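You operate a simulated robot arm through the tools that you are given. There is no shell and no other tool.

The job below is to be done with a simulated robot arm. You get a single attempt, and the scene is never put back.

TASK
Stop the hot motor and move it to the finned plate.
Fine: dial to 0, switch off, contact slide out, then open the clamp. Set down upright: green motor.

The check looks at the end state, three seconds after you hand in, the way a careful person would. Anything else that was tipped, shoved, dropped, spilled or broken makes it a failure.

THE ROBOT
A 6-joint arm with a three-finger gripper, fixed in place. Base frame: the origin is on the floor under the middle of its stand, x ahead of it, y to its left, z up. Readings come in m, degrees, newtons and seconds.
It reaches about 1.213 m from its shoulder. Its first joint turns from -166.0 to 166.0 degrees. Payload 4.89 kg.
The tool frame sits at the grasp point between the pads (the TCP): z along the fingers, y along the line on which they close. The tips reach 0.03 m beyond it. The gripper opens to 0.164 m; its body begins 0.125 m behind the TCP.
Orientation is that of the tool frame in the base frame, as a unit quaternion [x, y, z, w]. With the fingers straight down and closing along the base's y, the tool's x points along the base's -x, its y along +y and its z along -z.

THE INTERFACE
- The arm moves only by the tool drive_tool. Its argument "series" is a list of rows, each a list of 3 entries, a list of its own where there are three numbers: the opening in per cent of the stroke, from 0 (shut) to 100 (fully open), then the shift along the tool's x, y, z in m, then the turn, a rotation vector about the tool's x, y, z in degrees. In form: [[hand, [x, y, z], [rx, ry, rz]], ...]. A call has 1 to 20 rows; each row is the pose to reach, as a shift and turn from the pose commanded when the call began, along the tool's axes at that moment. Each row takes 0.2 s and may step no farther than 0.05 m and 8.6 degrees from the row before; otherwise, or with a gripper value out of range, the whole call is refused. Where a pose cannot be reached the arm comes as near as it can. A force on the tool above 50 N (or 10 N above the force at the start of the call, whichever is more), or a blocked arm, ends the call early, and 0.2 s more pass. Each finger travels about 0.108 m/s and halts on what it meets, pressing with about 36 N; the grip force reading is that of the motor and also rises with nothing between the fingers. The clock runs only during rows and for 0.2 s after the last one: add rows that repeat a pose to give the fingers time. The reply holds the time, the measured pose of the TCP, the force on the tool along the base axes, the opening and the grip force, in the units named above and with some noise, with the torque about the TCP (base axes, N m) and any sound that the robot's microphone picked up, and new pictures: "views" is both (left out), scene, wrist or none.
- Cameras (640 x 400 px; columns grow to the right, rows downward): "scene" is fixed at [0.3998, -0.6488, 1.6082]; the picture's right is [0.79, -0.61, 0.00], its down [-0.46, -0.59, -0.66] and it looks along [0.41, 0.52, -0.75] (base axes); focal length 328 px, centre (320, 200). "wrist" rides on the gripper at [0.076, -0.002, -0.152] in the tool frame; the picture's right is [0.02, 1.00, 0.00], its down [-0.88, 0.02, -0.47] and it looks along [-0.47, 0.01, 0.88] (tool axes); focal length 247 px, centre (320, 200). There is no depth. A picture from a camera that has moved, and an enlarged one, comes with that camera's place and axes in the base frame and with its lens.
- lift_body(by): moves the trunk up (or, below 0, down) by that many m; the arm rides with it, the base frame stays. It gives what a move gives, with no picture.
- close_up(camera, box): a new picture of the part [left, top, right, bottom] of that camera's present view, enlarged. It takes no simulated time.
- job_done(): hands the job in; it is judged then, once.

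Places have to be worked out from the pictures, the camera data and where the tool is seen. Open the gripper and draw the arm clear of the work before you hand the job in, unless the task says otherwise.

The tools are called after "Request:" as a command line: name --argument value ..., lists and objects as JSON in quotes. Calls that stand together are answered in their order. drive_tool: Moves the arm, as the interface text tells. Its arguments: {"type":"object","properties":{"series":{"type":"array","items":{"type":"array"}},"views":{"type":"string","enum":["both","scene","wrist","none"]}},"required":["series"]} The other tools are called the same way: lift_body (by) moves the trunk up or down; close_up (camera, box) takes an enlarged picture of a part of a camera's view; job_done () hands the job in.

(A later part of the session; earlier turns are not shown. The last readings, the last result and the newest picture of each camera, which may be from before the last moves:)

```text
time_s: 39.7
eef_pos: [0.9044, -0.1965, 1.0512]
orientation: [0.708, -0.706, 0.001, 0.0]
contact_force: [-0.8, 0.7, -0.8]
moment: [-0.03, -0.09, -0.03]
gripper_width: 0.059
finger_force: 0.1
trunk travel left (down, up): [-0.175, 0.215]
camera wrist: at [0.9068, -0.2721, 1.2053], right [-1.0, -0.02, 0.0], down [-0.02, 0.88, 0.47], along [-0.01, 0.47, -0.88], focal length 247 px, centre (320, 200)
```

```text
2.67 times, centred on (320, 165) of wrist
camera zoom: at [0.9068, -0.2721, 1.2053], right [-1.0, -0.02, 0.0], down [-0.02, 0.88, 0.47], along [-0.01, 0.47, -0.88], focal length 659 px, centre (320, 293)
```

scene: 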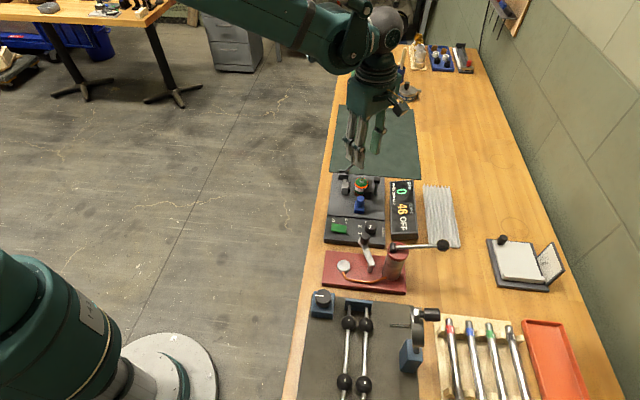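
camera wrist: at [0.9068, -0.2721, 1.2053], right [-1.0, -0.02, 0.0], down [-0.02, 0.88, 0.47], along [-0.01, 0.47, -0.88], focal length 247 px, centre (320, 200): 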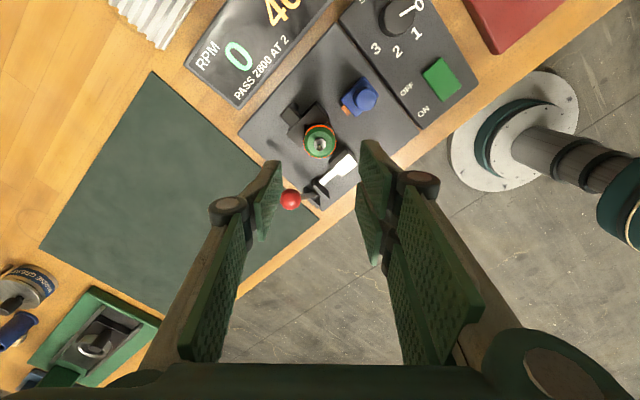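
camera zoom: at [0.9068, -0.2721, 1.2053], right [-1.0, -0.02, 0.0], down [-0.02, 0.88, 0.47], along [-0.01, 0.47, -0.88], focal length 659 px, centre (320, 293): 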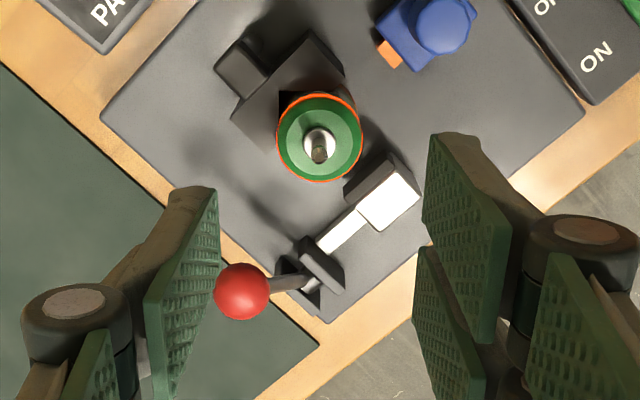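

The motor axis is within 1.5 mm of the TCP; post and ball clear the planned finger positions. I correct the small offset, narrow to 50 mm and descend to just above the motor's ring.

Request:
drive_tool --series '[[33, [0.0013, -0.0009, 0.03], [0, 0, 0]], [31, [0.0013, -0.0009, 0.06], [0, 0, 0]], [31, [0.0013, -0.0009, 0.08], [0, 0, 0]], [31, [0.0013, -0.0009, 0.086], [0, 0, 0]]]'

Request:
close_up --camera "wrist" --box '[220, 90, 420, 240]'

Request:
close_up --camera "scene" --box '[320, 140, 400, 200]'

```text
time_s: 40.7
eef_pos: [0.9066, -0.1977, 0.9654]
orientation: [-0.707, 0.707, 0.0, 0.001]
contact_force: [0.5, -0.6, -0.6]
moment: [0.0, 0.03, -0.02]
gripper_width: 0.0507
finger_force: 0.0
trunk travel left (down, up): [-0.175, 0.215]
camera wrist: at [0.9091, -0.2734, 1.1181], right [-1.0, -0.02, 0.0], down [-0.02, 0.88, 0.47], along [-0.01, 0.47, -0.88], focal length 247 px, centre (320, 200)
```

scene: 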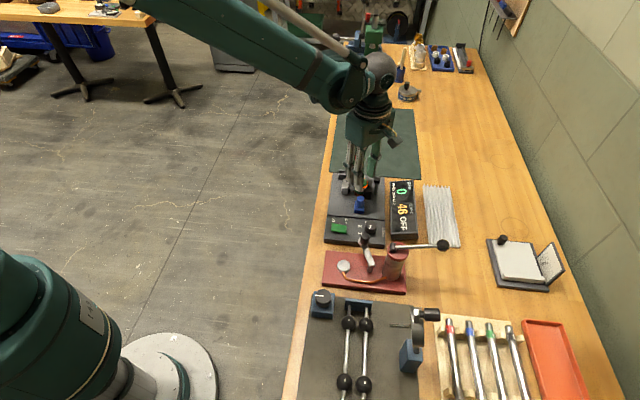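
wrist: 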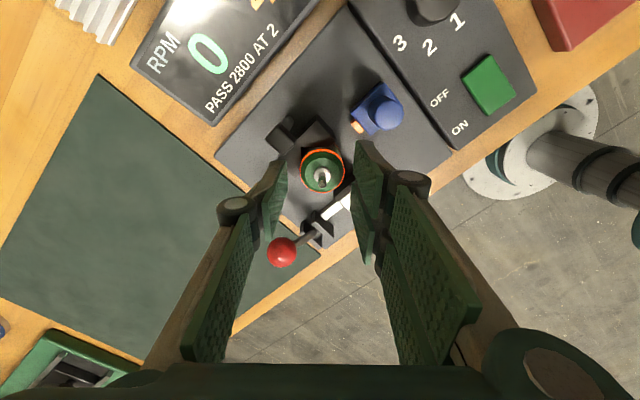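

```text
2.67 times, centred on (320, 165) of wrist
camera zoom: at [0.9091, -0.2734, 1.1181], right [-1.0, -0.02, 0.0], down [-0.02, 0.88, 0.47], along [-0.01, 0.47, -0.88], focal length 659 px, centre (320, 293)
```

zoom: 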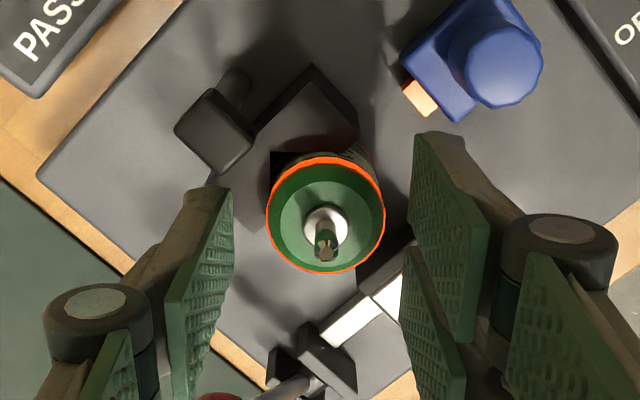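

```text
6.67 times, centred on (360, 170) of scene
camera zoom: at [0.3998, -0.6488, 1.6082], right [0.79, -0.61, 0.0], down [-0.46, -0.59, -0.66], along [0.41, 0.52, -0.75], focal length 2186 px, centre (53, 400)
```

zoom: 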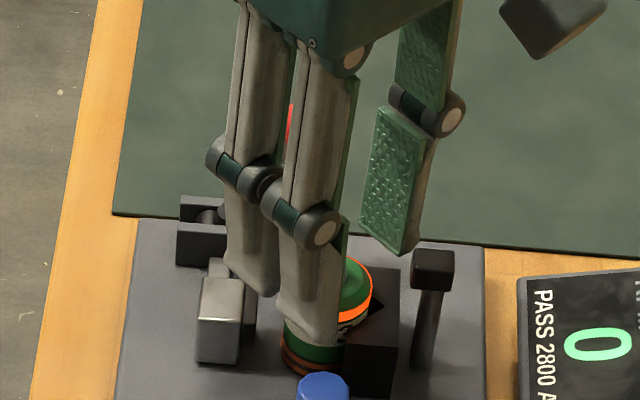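

Nicely centred. I descend in small steps toward tip height ≈0.92 and check for any contact with the V-block.

Request:
drive_tool --series '[[31, [0, 0.001, 0.006], [0, 0, 0]], [29, [0, 0.001, 0.011], [0, 0, 0]], [29, [0, 0.001, 0.014], [0, 0, 0]], [29, [0, 0.001, 0.0155], [0, 0, 0]]]' --views "wrist"

Request:
close_up --camera "wrist" --box '[220, 90, 420, 240]'

Request:
close_up --camera "scene" --box '[335, 155, 395, 200]'

```text
time_s: 41.7
eef_pos: [0.9049, -0.197, 0.9504]
orientation: [0.707, -0.707, 0.0, -0.001]
contact_force: [-0.6, 0.2, 0.1]
moment: [-0.03, -0.01, 0.04]
gripper_width: 0.0476
finger_force: 0.0
trunk travel left (down, up): [-0.175, 0.215]
camera wrist: at [0.9075, -0.2732, 1.1032], right [-1.0, -0.02, 0.0], down [-0.02, 0.88, 0.47], along [-0.01, 0.47, -0.88], focal length 247 px, centre (320, 200)
```

wrist: 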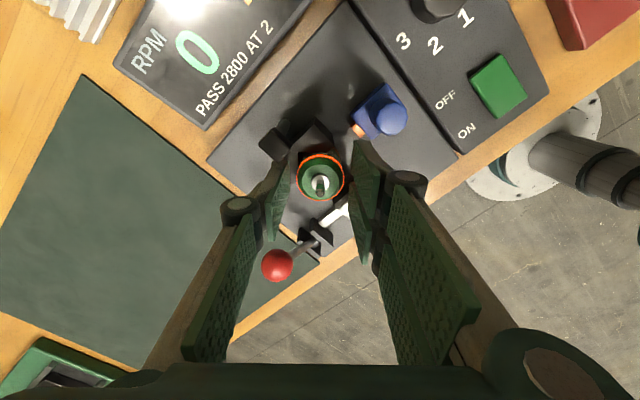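

```text
2.67 times, centred on (320, 165) of wrist
camera zoom: at [0.9075, -0.2732, 1.1032], right [-1.0, -0.02, 0.0], down [-0.02, 0.88, 0.47], along [-0.01, 0.47, -0.88], focal length 659 px, centre (320, 293)
```

zoom: 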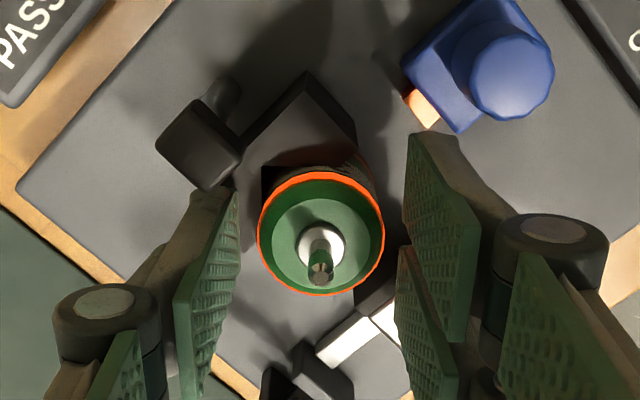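

```text
8.89 times, centred on (365, 178) of scene
camera zoom: at [0.3998, -0.6488, 1.6082], right [0.79, -0.61, 0.0], down [-0.46, -0.59, -0.66], along [0.41, 0.52, -0.75], focal length 2914 px, centre (-80, 400)
```

zoom: 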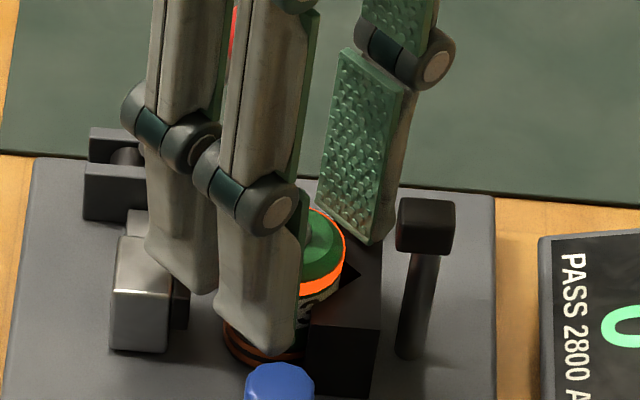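

No contact yet. I go 2 mm lower in 1 mm steps, then close gently on the ring.

Request:
drive_tool --series '[[29, [0, 0, 0.001], [0, 0, 0]], [29, [0, 0, 0.002], [0, 0, 0]], [29, [0, 0, 0.002], [0, 0, 0]]]' --views "none"

```text
time_s: 42.5
eef_pos: [0.9053, -0.1974, 0.9475]
orientation: [0.707, -0.707, 0.001, -0.001]
contact_force: [0.6, -0.3, 0.5]
moment: [0.01, 0.0, -0.01]
gripper_width: 0.0474
finger_force: 0.0
trunk travel left (down, up): [-0.175, 0.215]
```

Still free. I go another 2 mm down, watching for contact.

Request:
drive_tool --series '[[28, [0, 0, 0.001], [0, 0, 0]], [28, [0, 0, 0.002], [0, 0, 0]], [28, [0, 0, 0.002], [0, 0, 0]]]' --views "none"

```text
time_s: 43.3
eef_pos: [0.9064, -0.1972, 0.9462]
orientation: [-0.707, 0.707, -0.001, 0.001]
contact_force: [-0.2, -0.6, 0.1]
moment: [-0.03, 0.01, -0.01]
gripper_width: 0.0461
finger_force: 0.1
trunk travel left (down, up): [-0.175, 0.215]
```

Still no contact. I check the finger tip against the V-block in an enlargement.

Request:
close_up --camera "scene" --box '[345, 162, 385, 192]'

Request:
close_up --camera "wrist" --box '[260, 120, 380, 210]'

```text
13.33 times, centred on (365, 177) of scene
camera zoom: at [0.3998, -0.6488, 1.6082], right [0.79, -0.61, 0.0], down [-0.46, -0.59, -0.66], along [0.41, 0.52, -0.75], focal length 4371 px, centre (-280, 507)
```

zoom: 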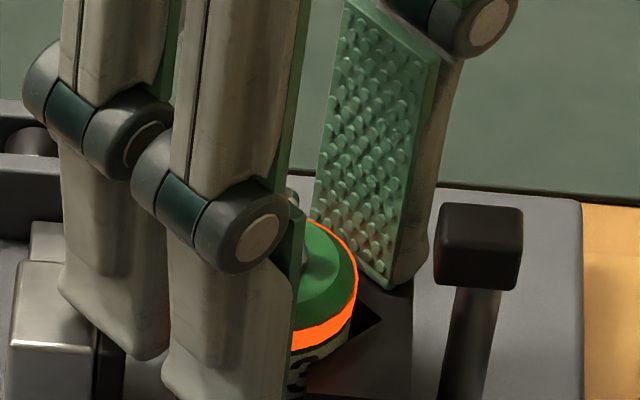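

```text
4.44 times, centred on (320, 165) of wrist
camera zoom: at [0.9074, -0.2733, 1.0993], right [-1.0, -0.02, 0.0], down [-0.02, 0.88, 0.47], along [-0.01, 0.47, -0.88], focal length 1098 px, centre (320, 356)
```

zoom: 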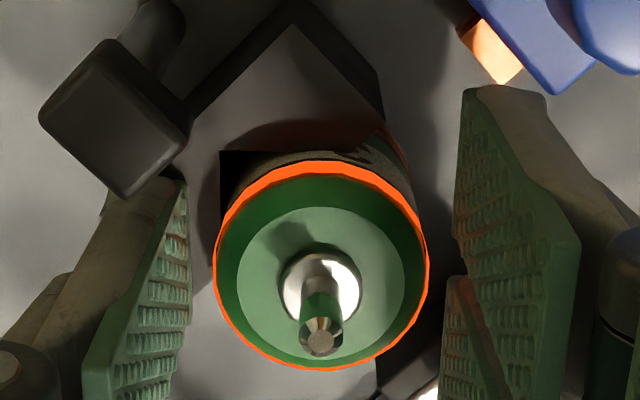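

Clear all around; closing moves the finger away from the post. I close on the motor's ring now.

Request:
drive_tool --series '[[25, [0, 0, 0], [0, 0, 0]], [22, [0, 0, 0], [0, 0, 0]], [18, [0, 0, 0], [0, 0, 0]], [12, [0, 0, 0], [0, 0, 0]], [12, [0, 0, 0], [0, 0, 0]]]'

Request:
close_up --camera "wrist" --box '[260, 120, 380, 210]'

Request:
close_up --camera "scene" --box '[335, 155, 395, 200]'

```text
time_s: 44.5
eef_pos: [0.9065, -0.1967, 0.9457]
orientation: [0.708, -0.706, 0.001, 0.0]
contact_force: [-0.2, 1.0, -1.0]
moment: [0.02, -0.04, 0.0]
gripper_width: 0.0347
finger_force: 36.4
trunk travel left (down, up): [-0.175, 0.215]
camera wrist: at [0.9074, -0.2733, 1.0993], right [-1.0, -0.02, 0.0], down [-0.02, 0.88, 0.47], along [-0.01, 0.47, -0.88], focal length 247 px, centre (320, 200)
```

scene: 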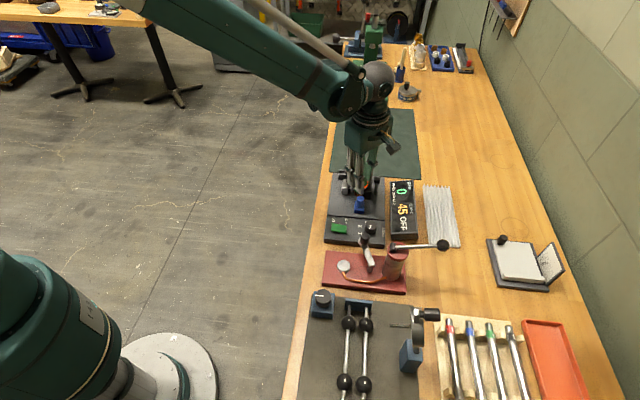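
wrist: 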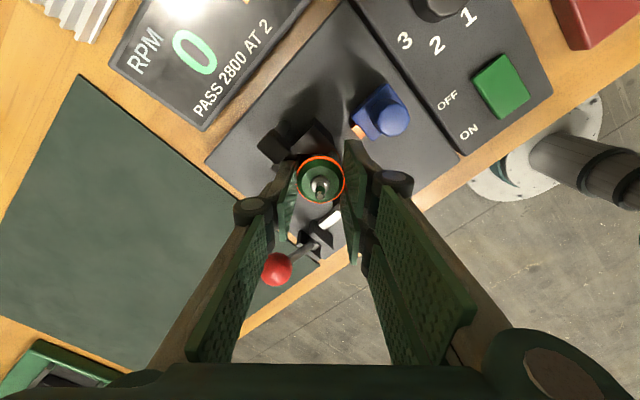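

```text
4.44 times, centred on (320, 165) of wrist
camera zoom: at [0.9074, -0.2733, 1.0993], right [-1.0, -0.02, 0.0], down [-0.02, 0.88, 0.47], along [-0.01, 0.47, -0.88], focal length 1098 px, centre (320, 356)
```

zoom: 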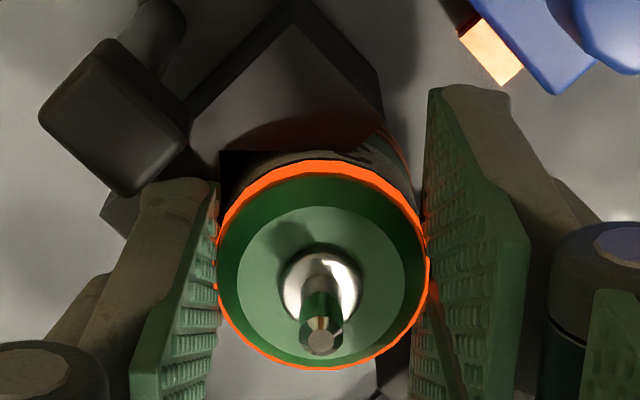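

```text
8.89 times, centred on (365, 178) of scene
camera zoom: at [0.3998, -0.6488, 1.6082], right [0.79, -0.61, 0.0], down [-0.46, -0.59, -0.66], along [0.41, 0.52, -0.75], focal length 2914 px, centre (-80, 400)
```

zoom: 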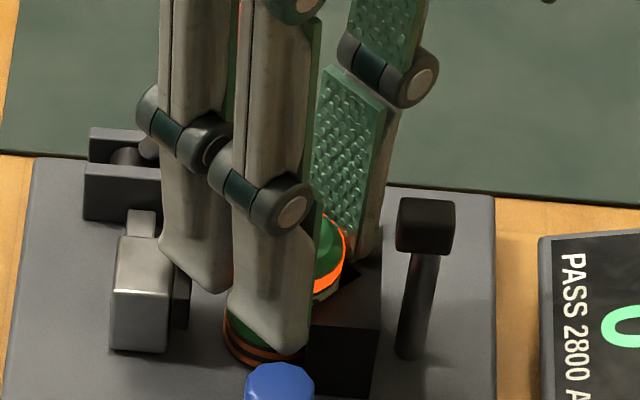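

The motor is gripped (35 mm, 36 N). I lift straight up slowly and check that it follows upright.

Request:
drive_tool --series '[[12, [0, 0, -0.005], [0, 0, 0]], [12, [0, 0, -0.012], [0, 0, 0]], [12, [0, 0, -0.02], [0, 0, 0]], [12, [0, 0, -0.03], [0, 0, 0]]]'

Request:
close_up --camera "scene" --box '[335, 145, 395, 190]'

Request:
close_up --camera "wrist" --box '[260, 120, 380, 210]'

```text
time_s: 45.5
eef_pos: [0.9051, -0.1983, 0.9764]
orientation: [0.707, -0.707, 0.001, -0.001]
contact_force: [0.3, -0.4, -0.4]
moment: [0.04, 0.03, -0.01]
gripper_width: 0.0198
finger_force: 0.1
trunk travel left (down, up): [-0.175, 0.215]
camera wrist: at [0.9074, -0.2733, 1.1297], right [-1.0, -0.02, 0.0], down [-0.02, 0.88, 0.47], along [-0.01, 0.47, -0.88], focal length 247 px, centre (320, 200)
```

scene: 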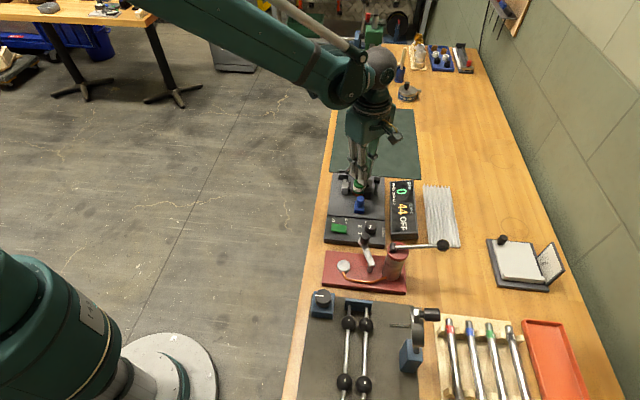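
wrist: 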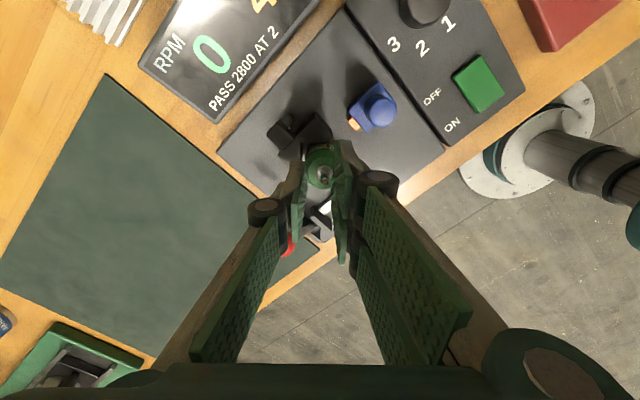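

```text
8.89 times, centred on (365, 168) of scene
camera zoom: at [0.3998, -0.6488, 1.6082], right [0.79, -0.61, 0.0], down [-0.46, -0.59, -0.66], along [0.41, 0.52, -0.75], focal length 2914 px, centre (-80, 489)
```

zoom: 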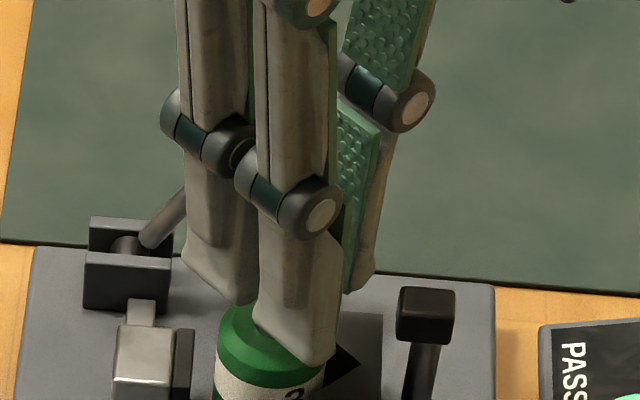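

```text
4.44 times, centred on (320, 165) of wrist
camera zoom: at [0.9074, -0.2733, 1.1297], right [-1.0, -0.02, 0.0], down [-0.02, 0.88, 0.47], along [-0.01, 0.47, -0.88], focal length 1098 px, centre (320, 356)
```

zoom: 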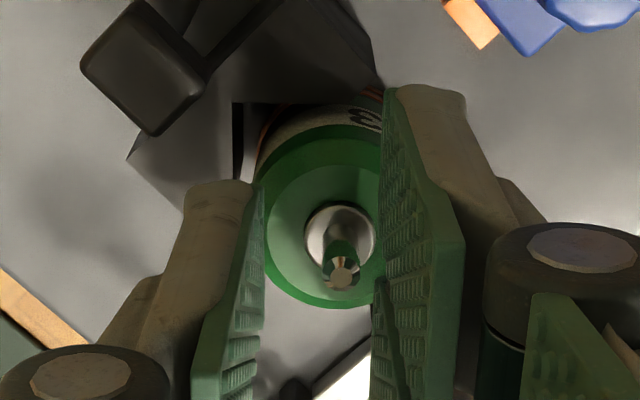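

The fingers slipped up off the ring (width now 20 mm, no load), so the contact band was too shallow. I open, raise a little and inspect the motor's state.

Request:
drive_tool --series '[[25, [0, 0, 0], [0, 0, 0]], [36, [0, 0, -0.01], [0, 0, 0]], [45, [0, 0, -0.04], [0, 0, 0]], [60, [0, 0, -0.07], [0, 0, 0]], [70, [0, 0, -0.085], [0, 0, 0]], [70, [0, 0, -0.085], [0, 0, 0]]]'

Request:
close_up --camera "scene" --box '[335, 155, 395, 200]'

Request:
close_up --camera "wrist" --box '[260, 100, 380, 190]'

```text
time_s: 46.9
eef_pos: [0.9048, -0.1975, 1.0618]
orientation: [0.708, -0.707, 0.001, 0.001]
contact_force: [-0.3, 0.6, 0.1]
moment: [-0.04, -0.02, 0.01]
gripper_width: 0.1147
finger_force: 0.1
trunk travel left (down, up): [-0.175, 0.215]
camera wrist: at [0.9065, -0.2729, 1.2151], right [-1.0, -0.02, 0.0], down [-0.02, 0.88, 0.47], along [-0.01, 0.47, -0.88], focal length 247 px, centre (320, 200)
```

scene: 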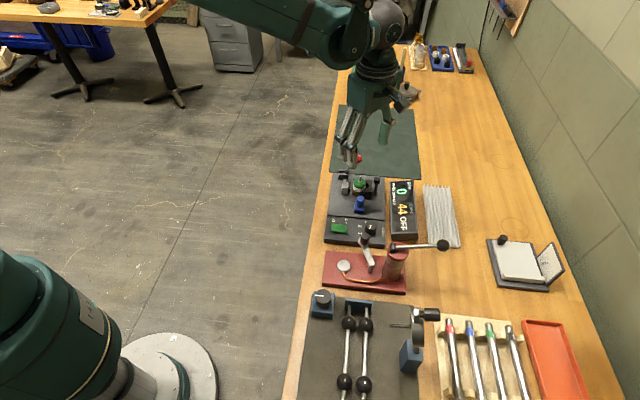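
wrist: 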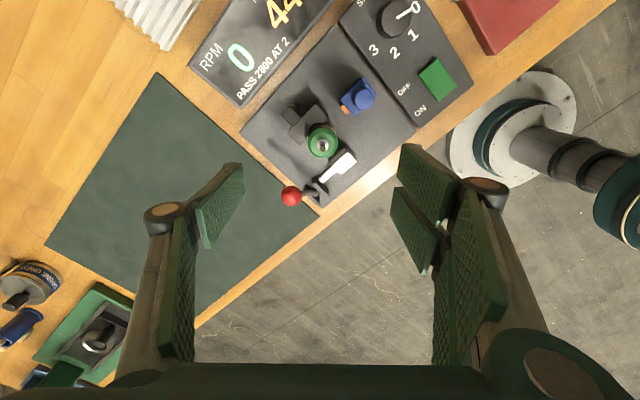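

```text
8.89 times, centred on (365, 178) of scene
camera zoom: at [0.3998, -0.6488, 1.6082], right [0.79, -0.61, 0.0], down [-0.46, -0.59, -0.66], along [0.41, 0.52, -0.75], focal length 2914 px, centre (-80, 400)
```

zoom: 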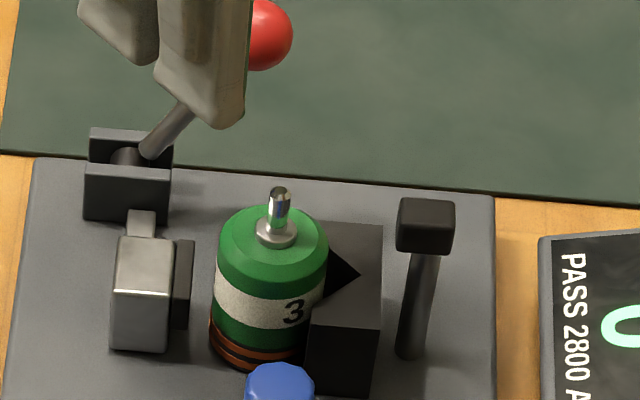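

```text
4.44 times, centred on (320, 145) of wrist
camera zoom: at [0.9065, -0.2729, 1.2151], right [-1.0, -0.02, 0.0], down [-0.02, 0.88, 0.47], along [-0.01, 0.47, -0.88], focal length 1098 px, centre (320, 444)
```

zoom: 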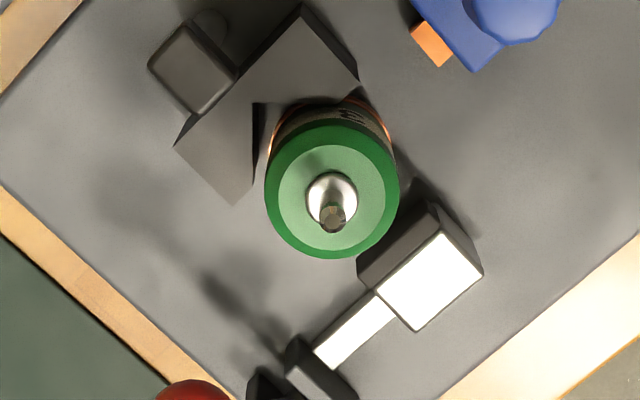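

The motor is still upright, now ~4 mm clear of the V-block (the orange ring was a heat indicator and has turned green below 45 °C). I enlarge to measure its profile for a deeper grip.

Request:
close_up --camera "scene" --box '[348, 170, 380, 194]'

Request:
close_up --camera "wrist" --box '[290, 110, 354, 158]'

```text
16.00 times, centred on (364, 182) of scene
camera zoom: at [0.3998, -0.6488, 1.6082], right [0.79, -0.61, 0.0], down [-0.46, -0.59, -0.66], along [0.41, 0.52, -0.75], focal length 5245 px, centre (-384, 488)
```

zoom: 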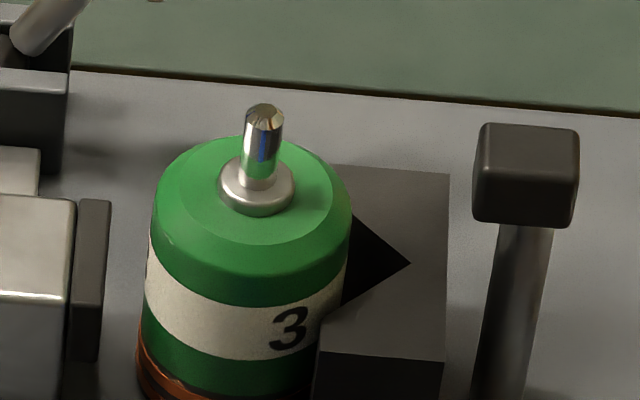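

```text
8.33 times, centred on (322, 134) of wrist
camera zoom: at [0.9065, -0.2729, 1.2151], right [-1.0, -0.02, 0.0], down [-0.02, 0.88, 0.47], along [-0.01, 0.47, -0.88], focal length 2058 px, centre (303, 750)
```

zoom: 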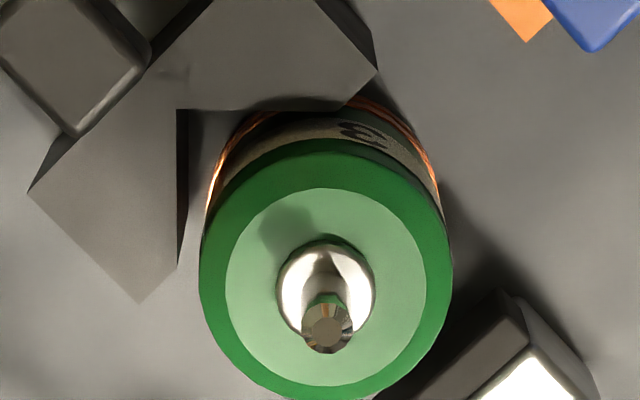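

The cylindrical side is exposed ~14 mm above the V-block, so there is more depth available than I used. I re-centre on the shifted motor (≈0.902, -0.196) and descend again, this time feeling for the V-block top.

Request:
drive_tool --series '[[55, [-0.0018, 0.0028, 0.03], [0, 0, 0]], [40, [-0.0018, 0.0028, 0.06], [0, 0, 0]], [31, [-0.0018, 0.0028, 0.085], [0, 0, 0]], [31, [-0.0018, 0.0028, 0.095], [0, 0, 0]], [31, [-0.0018, 0.0028, 0.105], [0, 0, 0]]]' --views "wrist"

Request:
close_up --camera "wrist" --box '[260, 120, 380, 210]'

```text
time_s: 48.1
eef_pos: [0.9035, -0.196, 0.9554]
orientation: [-0.707, 0.707, 0.0, 0.001]
contact_force: [0.8, 0.1, 0.1]
moment: [-0.02, -0.03, 0.02]
gripper_width: 0.0507
finger_force: 0.1
trunk travel left (down, up): [-0.175, 0.215]
camera wrist: at [0.9048, -0.2713, 1.109], right [-1.0, -0.02, 0.0], down [-0.02, 0.88, 0.47], along [-0.01, 0.47, -0.88], focal length 247 px, centre (320, 200)
```

wrist: 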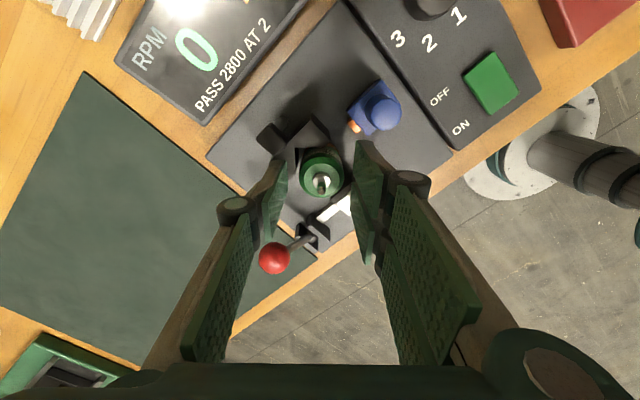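

```text
4.44 times, centred on (320, 165) of wrist
camera zoom: at [0.9048, -0.2713, 1.109], right [-1.0, -0.02, 0.0], down [-0.02, 0.88, 0.47], along [-0.01, 0.47, -0.88], focal length 1098 px, centre (320, 356)
```

zoom: 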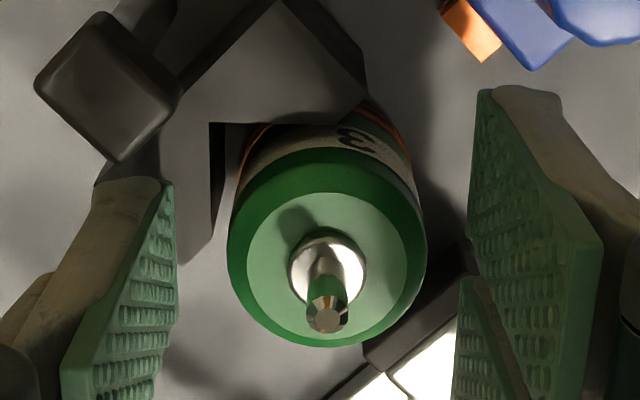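

Centred within ~1 mm. I lower to the previous depth, then feel downward.

Request:
drive_tool --series '[[30, [0, 0.0008, 0.005], [0, 0, 0]], [29, [0, 0.0008, 0.0095], [0, 0, 0]], [29, [0, 0.0008, 0.0115], [0, 0, 0]], [29, [0, 0.0008, 0.0115], [0, 0, 0]]]' --views "none"

Request:
drive_tool --series '[[29, [0, 0, 0.001], [0, 0, 0]], [29, [0, 0, 0.002], [0, 0, 0]], [29, [0, 0, 0.002], [0, 0, 0]]]' --views "none"

```text
time_s: 49.1
eef_pos: [0.9024, -0.1948, 0.9453]
orientation: [0.708, -0.706, 0.0, -0.001]
contact_force: [2.9, 1.2, 18.3]
moment: [-0.08, -0.58, 0.05]
gripper_width: 0.049
finger_force: 1.5
trunk travel left (down, up): [-0.175, 0.215]
```

```text
time_s: 49.9
eef_pos: [0.9011, -0.1953, 0.9432]
orientation: [-0.707, 0.707, -0.002, 0.001]
contact_force: [13.4, -5.1, 48.8]
moment: [-0.36, -1.85, -0.11]
gripper_width: 0.0549
finger_force: 7.7
trunk travel left (down, up): [-0.175, 0.215]
```

The single fingertip met the V-block top (tip ≈0.916), confirming the available depth. I back off upward to unload, then check with a picture.

Request:
drive_tool --series '[[29, [0, 0, -0.003], [0, 0, 0]], [29, [0, 0, -0.006], [0, 0, 0]], [29, [0, 0, -0.006], [0, 0, 0]]]' --views "wrist"

Request:
close_up --camera "wrist" --box '[260, 120, 380, 210]'

Request:
close_up --camera "scene" --box '[335, 155, 395, 200]'

```text
time_s: 50.7
eef_pos: [0.9012, -0.1959, 0.9488]
orientation: [0.708, -0.706, 0.0, -0.001]
contact_force: [-0.7, -0.4, 0.8]
moment: [-0.01, -0.02, 0.0]
gripper_width: 0.0477
finger_force: 0.0
trunk travel left (down, up): [-0.175, 0.215]
camera wrist: at [0.9037, -0.2712, 1.1017], right [-1.0, -0.02, 0.0], down [-0.02, 0.88, 0.47], along [-0.01, 0.47, -0.88], focal length 247 px, centre (320, 200)
```

wrist: 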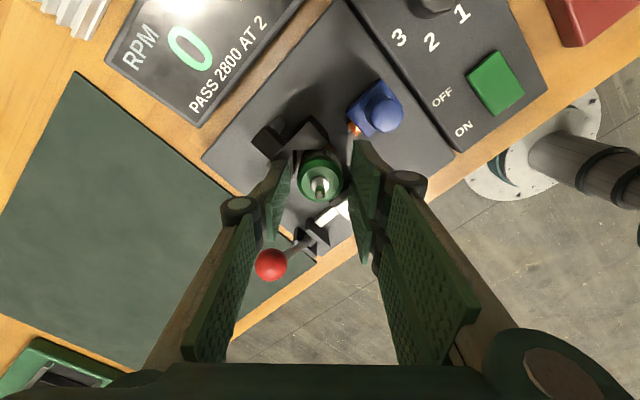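

```text
4.44 times, centred on (320, 165) of wrist
camera zoom: at [0.9037, -0.2712, 1.1017], right [-1.0, -0.02, 0.0], down [-0.02, 0.88, 0.47], along [-0.01, 0.47, -0.88], focal length 1098 px, centre (320, 356)
```

zoom: 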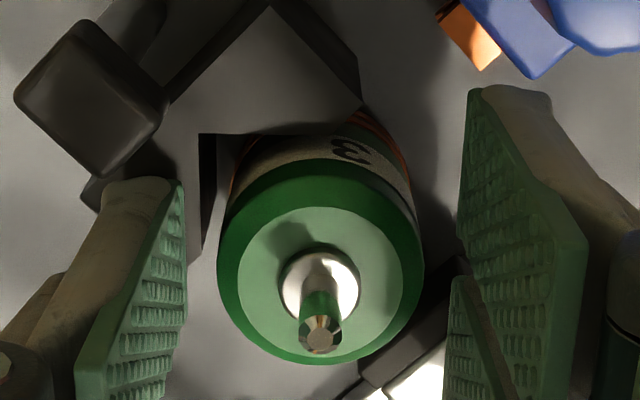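

```text
8.89 times, centred on (365, 178) of scene
camera zoom: at [0.3998, -0.6488, 1.6082], right [0.79, -0.61, 0.0], down [-0.46, -0.59, -0.66], along [0.41, 0.52, -0.75], focal length 2914 px, centre (-80, 400)
```

zoom: 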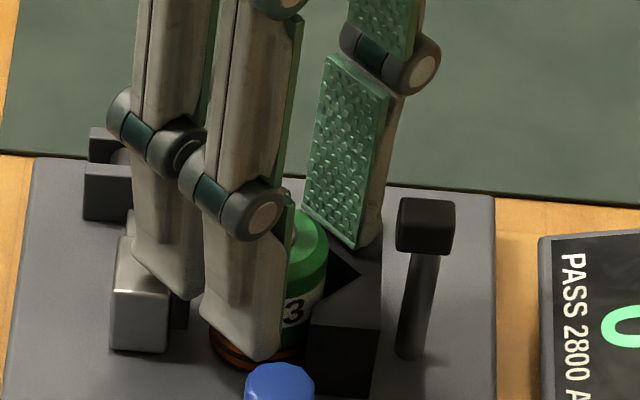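

All is upright and centred. I lower 1.5 mm (just above the V-block), grip again, and lift in tiny increments while reading the load.

Request:
drive_tool --series '[[27, [0, 0, 0.001], [0, 0, 0]], [24, [0, 0, 0.0015], [0, 0, 0]], [20, [0, 0, 0.0015], [0, 0, 0]], [15, [0, 0, 0.0015], [0, 0, 0]], [8, [0, 0, 0.0015], [0, 0, 0]], [8, [0, 0, 0.0015], [0, 0, 0]]]' --views "wrist"

Request:
drive_tool --series '[[8, [0, 0, -0.001], [0, 0, 0]], [8, [0, 0, -0.002], [0, 0, 0]]]' --views "none"

```text
time_s: 52.1
eef_pos: [0.9022, -0.1963, 0.9478]
orientation: [0.707, -0.707, 0.0, -0.001]
contact_force: [0.1, 0.3, 0.1]
moment: [0.05, -0.04, 0.03]
gripper_width: 0.0346
finger_force: 35.9
trunk travel left (down, up): [-0.175, 0.215]
camera wrist: at [0.904, -0.2716, 1.1005], right [-1.0, -0.02, 0.0], down [-0.02, 0.88, 0.47], along [-0.01, 0.47, -0.88], focal length 247 px, centre (320, 200)
```

wrist: 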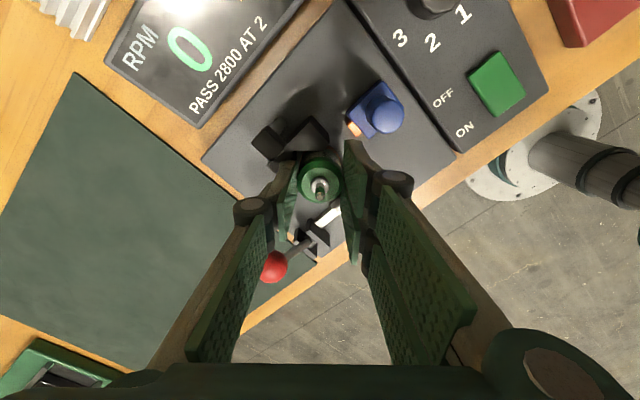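

```text
time_s: 52.7
eef_pos: [0.9018, -0.1958, 0.9493]
orientation: [0.707, -0.707, 0.001, 0.0]
contact_force: [-0.1, 0.3, 0.2]
moment: [-0.03, 0.04, 0.02]
gripper_width: 0.0349
finger_force: 35.7
trunk travel left (down, up): [-0.175, 0.215]
```

Grip holds at 35 mm with no load change after 2 mm. I continue lifting in small increments.

Request:
drive_tool --series '[[8, [0, 0, -0.001], [0, 0, 0]], [8, [0, 0, -0.002], [0, 0, 0]], [8, [0, 0, -0.003], [0, 0, 0]]]' --views "wrist"

Request:
close_up --camera "wrist" --box '[260, 120, 380, 210]'

Request:
close_up --camera "scene" --box '[335, 155, 395, 200]'

```text
time_s: 53.5
eef_pos: [0.9017, -0.1952, 0.9524]
orientation: [0.707, -0.707, 0.0, 0.001]
contact_force: [1.2, 0.2, -0.9]
moment: [0.02, 0.0, 0.0]
gripper_width: 0.0346
finger_force: 35.2
trunk travel left (down, up): [-0.175, 0.215]
camera wrist: at [0.904, -0.2714, 1.1052], right [-1.0, -0.02, 0.0], down [-0.02, 0.88, 0.47], along [-0.01, 0.47, -0.88], focal length 247 px, centre (320, 200)
```

wrist: 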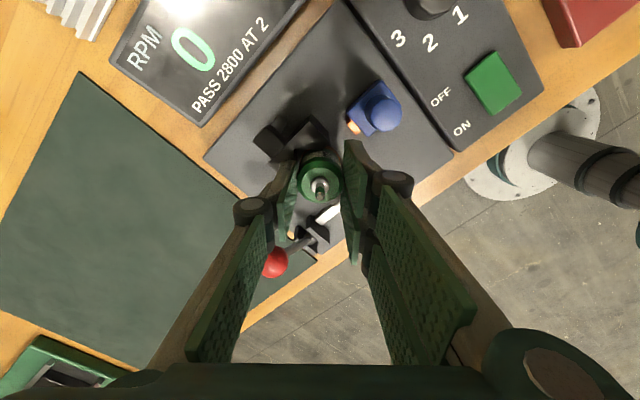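

```text
4.44 times, centred on (320, 165) of wrist
camera zoom: at [0.904, -0.2714, 1.1052], right [-1.0, -0.02, 0.0], down [-0.02, 0.88, 0.47], along [-0.01, 0.47, -0.88], focal length 1098 px, centre (320, 356)
```

zoom: 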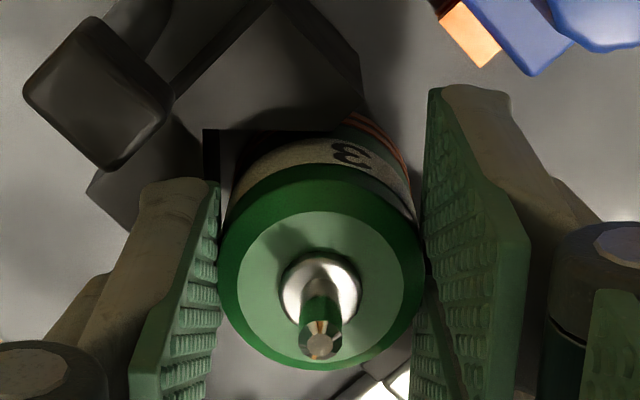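

```text
8.89 times, centred on (365, 178) of scene
camera zoom: at [0.3998, -0.6488, 1.6082], right [0.79, -0.61, 0.0], down [-0.46, -0.59, -0.66], along [0.41, 0.52, -0.75], focal length 2914 px, centre (-80, 400)
```

zoom: 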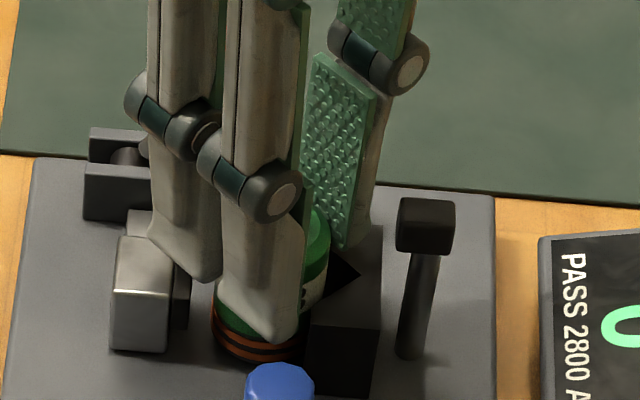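

The motor is rising with the gripper (shaft tip up ~5 mm). I keep lifting slowly with full closing command.

Request:
drive_tool --series '[[4, [0, 0, -0.001], [0, 0, 0]], [0, [0, 0, -0.002], [0, 0, 0]], [0, [0, 0, -0.0035], [0, 0, 0]], [0, [0, 0, -0.005], [0, 0, 0]], [0, [0, 0, -0.0065], [0, 0, 0]], [0, [0, 0, -0.008], [0, 0, 0]]]' --views "wrist"

Request:
close_up --camera "wrist" --box '[260, 120, 380, 210]'

Request:
close_up --camera "scene" --box '[335, 155, 395, 200]'

```text
time_s: 54.9
eef_pos: [0.9018, -0.1959, 0.9607]
orientation: [0.707, -0.707, 0.001, 0.0]
contact_force: [0.0, -0.5, -1.4]
moment: [-0.03, 0.01, 0.04]
gripper_width: 0.0345
finger_force: 35.9
trunk travel left (down, up): [-0.175, 0.215]
camera wrist: at [0.9041, -0.2717, 1.1133], right [-1.0, -0.02, 0.0], down [-0.02, 0.88, 0.47], along [-0.01, 0.47, -0.88], focal length 247 px, centre (320, 200)
```

wrist: 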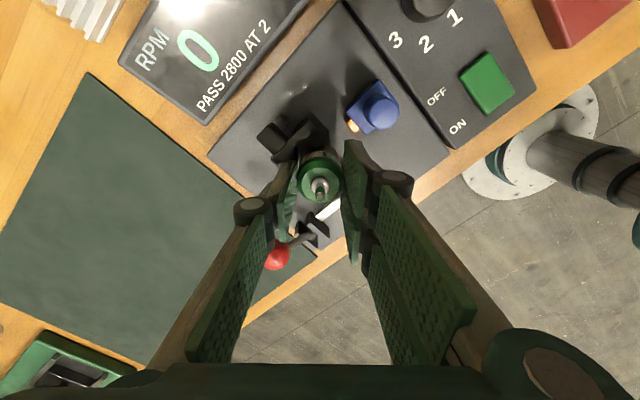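

```text
4.44 times, centred on (320, 165) of wrist
camera zoom: at [0.9041, -0.2717, 1.1133], right [-1.0, -0.02, 0.0], down [-0.02, 0.88, 0.47], along [-0.01, 0.47, -0.88], focal length 1098 px, centre (320, 356)
```

zoom: 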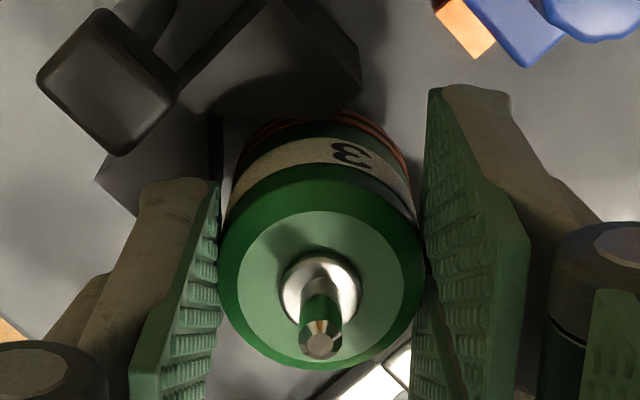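

```text
8.89 times, centred on (365, 178) of scene
camera zoom: at [0.3998, -0.6488, 1.6082], right [0.79, -0.61, 0.0], down [-0.46, -0.59, -0.66], along [0.41, 0.52, -0.75], focal length 2914 px, centre (-80, 400)
```

zoom: 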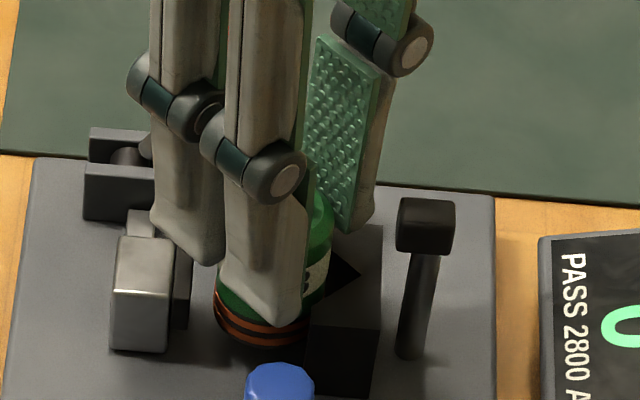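

It holds steadily (13 mm lifted, load ~1.4 N). I continue lifting slowly and straight up.

Request:
drive_tool --series '[[0, [0, 0, -0.003], [0, 0, 0]], [0, [0, 0, -0.006], [0, 0, 0]], [0, [0, 0, -0.009], [0, 0, 0]], [0, [0, 0, -0.012], [0, 0, 0]], [0, [0, 0, -0.015], [0, 0, 0]], [0, [0, 0, -0.018], [0, 0, 0]], [0, [0, 0, -0.021], [0, 0, 0]], [0, [0, 0, -0.024], [0, 0, 0]], [0, [0, 0, -0.027], [0, 0, 0]], [0, [0, 0, -0.03], [0, 0, 0]], [0, [0, 0, -0.033], [0, 0, 0]], [0, [0, 0, -0.036], [0, 0, 0]], [0, [0, 0, -0.039], [0, 0, 0]], [0, [0, 0, -0.042], [0, 0, 0]]]'

Request:
close_up --camera "wrist" --box '[260, 120, 380, 210]'

Request:
close_up --camera "scene" --box '[335, 140, 395, 185]'

```text
time_s: 57.9
eef_pos: [0.9016, -0.1956, 1.0016]
orientation: [-0.707, 0.707, -0.001, 0.001]
contact_force: [0.7, -0.3, -1.3]
moment: [-0.03, 0.01, -0.01]
gripper_width: 0.0345
finger_force: 36.0
trunk travel left (down, up): [-0.175, 0.215]
camera wrist: at [0.9041, -0.2717, 1.1555], right [-1.0, -0.02, 0.0], down [-0.02, 0.88, 0.47], along [-0.01, 0.47, -0.88], focal length 247 px, centre (320, 200)
```

scene: 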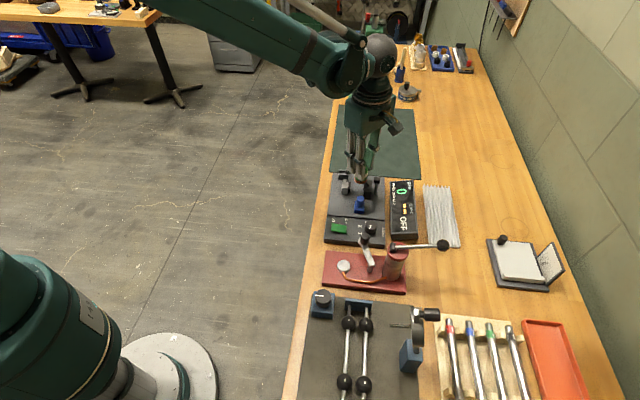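
wrist: 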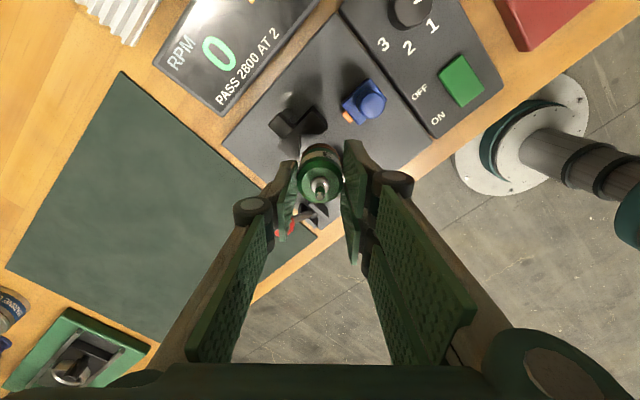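

```text
4.44 times, centred on (320, 165) of wrist
camera zoom: at [0.9041, -0.2717, 1.1555], right [-1.0, -0.02, 0.0], down [-0.02, 0.88, 0.47], along [-0.01, 0.47, -0.88], focal length 1098 px, centre (320, 356)
```

zoom: 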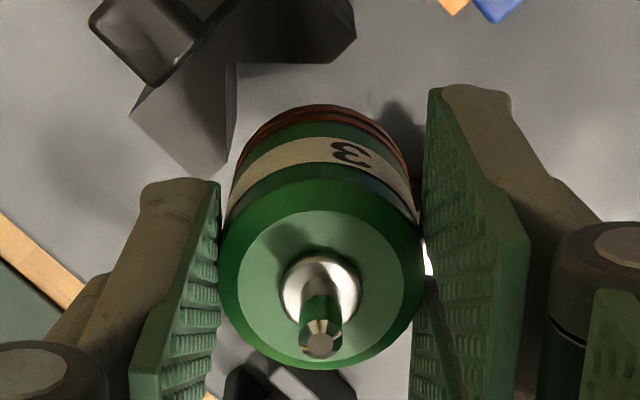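

```text
8.89 times, centred on (365, 162) of scene
camera zoom: at [0.3998, -0.6488, 1.6082], right [0.79, -0.61, 0.0], down [-0.46, -0.59, -0.66], along [0.41, 0.52, -0.75], focal length 2914 px, centre (-80, 533)
```

zoom: 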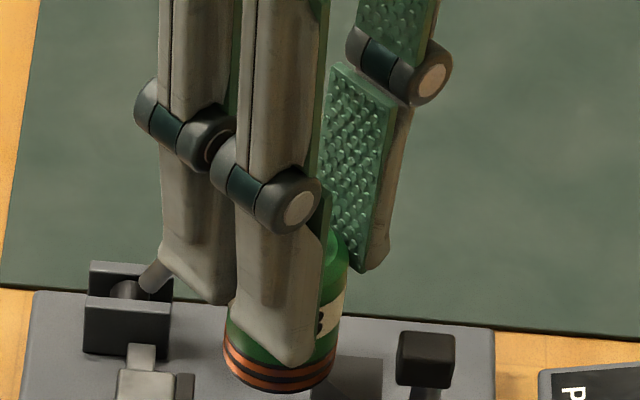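

The motor hangs upright and secure; the stand's display lost its temperature reading as the motor left. I lift further to clear everything (bottom near z 1.0).

Request:
drive_tool --series '[[0, [0, 0, -0.004], [0, 0, 0]], [0, [0, 0, -0.009], [0, 0, 0]], [0, [0, 0, -0.014], [0, 0, 0]], [0, [0, 0, -0.019], [0, 0, 0]], [0, [0, 0, -0.024], [0, 0, 0]], [0, [0, 0, -0.029], [0, 0, 0]], [0, [0, 0, -0.034], [0, 0, 0]], [0, [0, 0, -0.039], [0, 0, 0]], [0, [0, 0, -0.044], [0, 0, 0]], [0, [0, 0, -0.049], [0, 0, 0]], [0, [0, 0, -0.054], [0, 0, 0]], [0, [0, 0, -0.058], [0, 0, 0]]]' --views "wrist"

Request:
close_up --camera "wrist" --box '[60, 0, 380, 240]'

```text
time_s: 60.5
eef_pos: [0.901, -0.1956, 1.0597]
orientation: [0.707, -0.707, 0.0, 0.0]
contact_force: [-1.1, -0.5, -1.0]
moment: [-0.01, 0.01, 0.03]
gripper_width: 0.0347
finger_force: 35.6
trunk travel left (down, up): [-0.175, 0.215]
camera wrist: at [0.9041, -0.2718, 1.2133], right [-1.0, -0.02, 0.0], down [-0.02, 0.88, 0.47], along [-0.01, 0.47, -0.88], focal length 247 px, centre (320, 200)
```

wrist: 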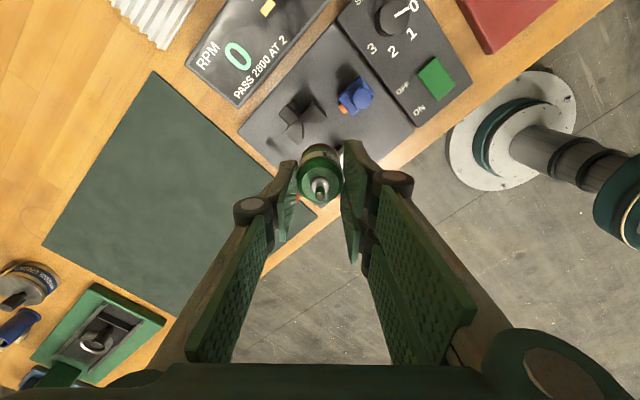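

```text
1.67 times, centred on (220, 120) of wrist
camera zoom: at [0.9041, -0.2718, 1.2133], right [-1.0, -0.02, 0.0], down [-0.02, 0.88, 0.47], along [-0.01, 0.47, -0.88], focal length 412 px, centre (487, 333)
```

zoom: 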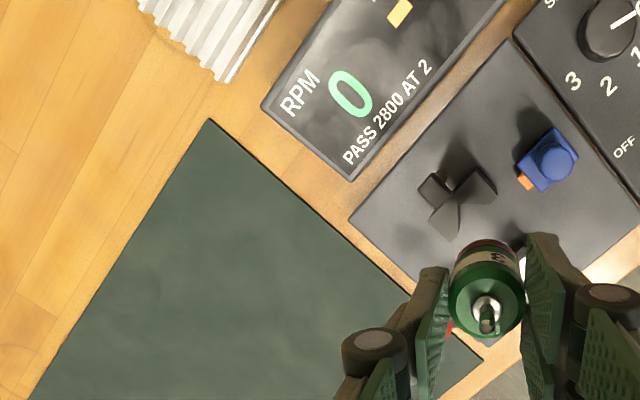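

Now I carry the motor across, above the display, toward the finned plate.

Request:
drive_tool --series '[[0, [0.005, -0.003, 0], [0, 0, 0]], [0, [0.014, -0.0085, 0], [0, 0, 0]], [0, [0.025, -0.0151, 0], [0, 0, 0]], [0, [0.036, -0.0218, 0], [0, 0, 0]], [0, [0.047, -0.0284, 0], [0, 0, 0]], [0, [0.058, -0.0351, 0], [0, 0, 0]], [0, [0.069, -0.0417, 0], [0, 0, 0]], [0, [0.08, -0.0484, 0], [0, 0, 0]], [0, [0.091, -0.055, 0], [0, 0, 0]], [0, [0.102, -0.0617, 0], [0, 0, 0]], [0, [0.113, -0.0683, 0], [0, 0, 0]], [0, [0.124, -0.075, 0], [0, 0, 0]], [0, [0.135, -0.0816, 0], [0, 0, 0]], [0, [0.146, -0.0883, 0], [0, 0, 0]], [0, [0.157, -0.095, 0], [0, 0, 0]], [0, [0.168, -0.1016, 0], [0, 0, 0]], [0, [0.179, -0.1083, 0], [0, 0, 0]], [0, [0.19, -0.1149, 0], [0, 0, 0]], [0, [0.198, -0.1197, 0], [0, 0, 0]], [0, [0.2024, -0.1224, 0], [0, 0, 0]]]'

Request:
close_up --camera "wrist" --box '[200, 60, 440, 240]'

Request:
close_up --camera "scene" --box '[370, 120, 490, 260]'

```text
time_s: 64.7
eef_pos: [1.0249, -0.3977, 1.0615]
orientation: [0.708, -0.707, 0.0, -0.001]
contact_force: [0.0, 0.4, -1.5]
moment: [0.01, 0.01, 0.0]
gripper_width: 0.0344
finger_force: 36.4
trunk travel left (down, up): [-0.175, 0.215]
camera wrist: at [1.0267, -0.4742, 1.2138], right [-1.0, -0.02, 0.0], down [-0.02, 0.88, 0.47], along [-0.01, 0.47, -0.88], focal length 247 px, centre (320, 200)
```

scene: 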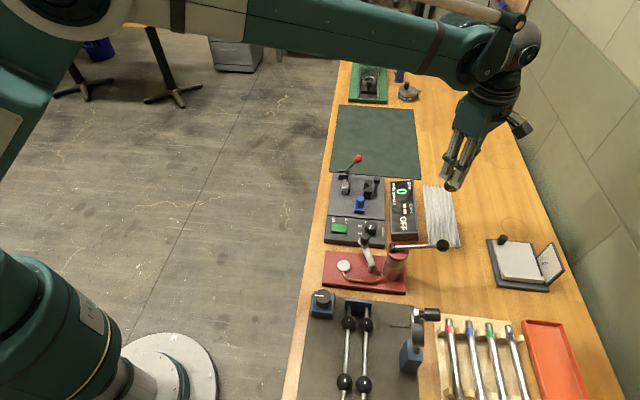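
wrist: 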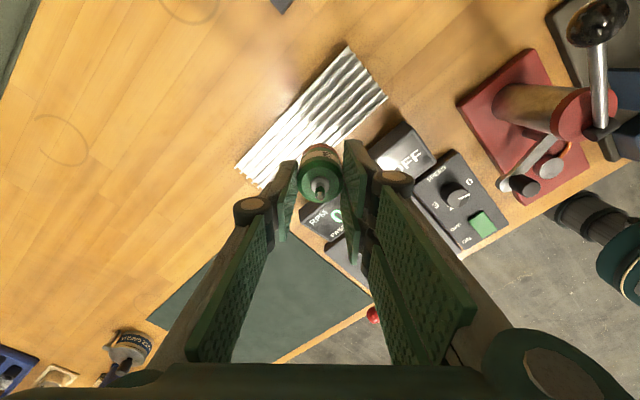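

```text
2.22 times, centred on (320, 150) of wrist
camera zoom: at [1.0267, -0.4742, 1.2138], right [-1.0, -0.02, 0.0], down [-0.02, 0.88, 0.47], along [-0.01, 0.47, -0.88], focal length 549 px, centre (320, 311)
```

zoom: 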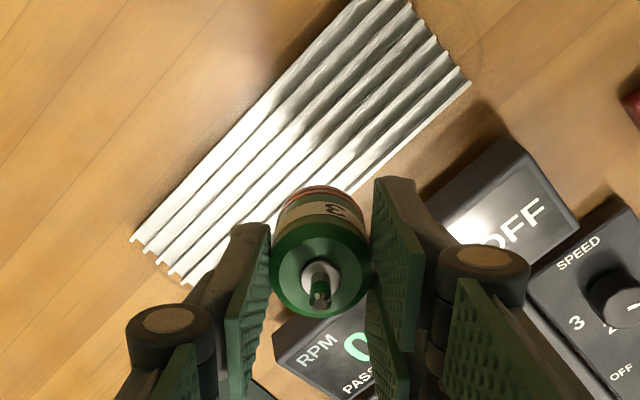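

```text
2.86 times, centred on (430, 190) of scene
camera zoom: at [0.3998, -0.6488, 1.6082], right [0.79, -0.61, 0.0], down [-0.46, -0.59, -0.66], along [0.41, 0.52, -0.75], focal length 937 px, centre (6, 229)
```

zoom: 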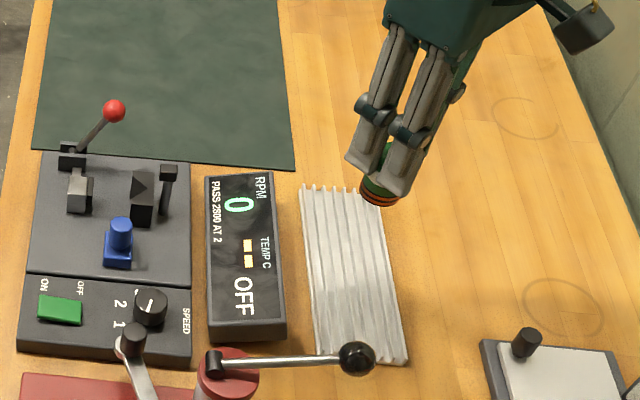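

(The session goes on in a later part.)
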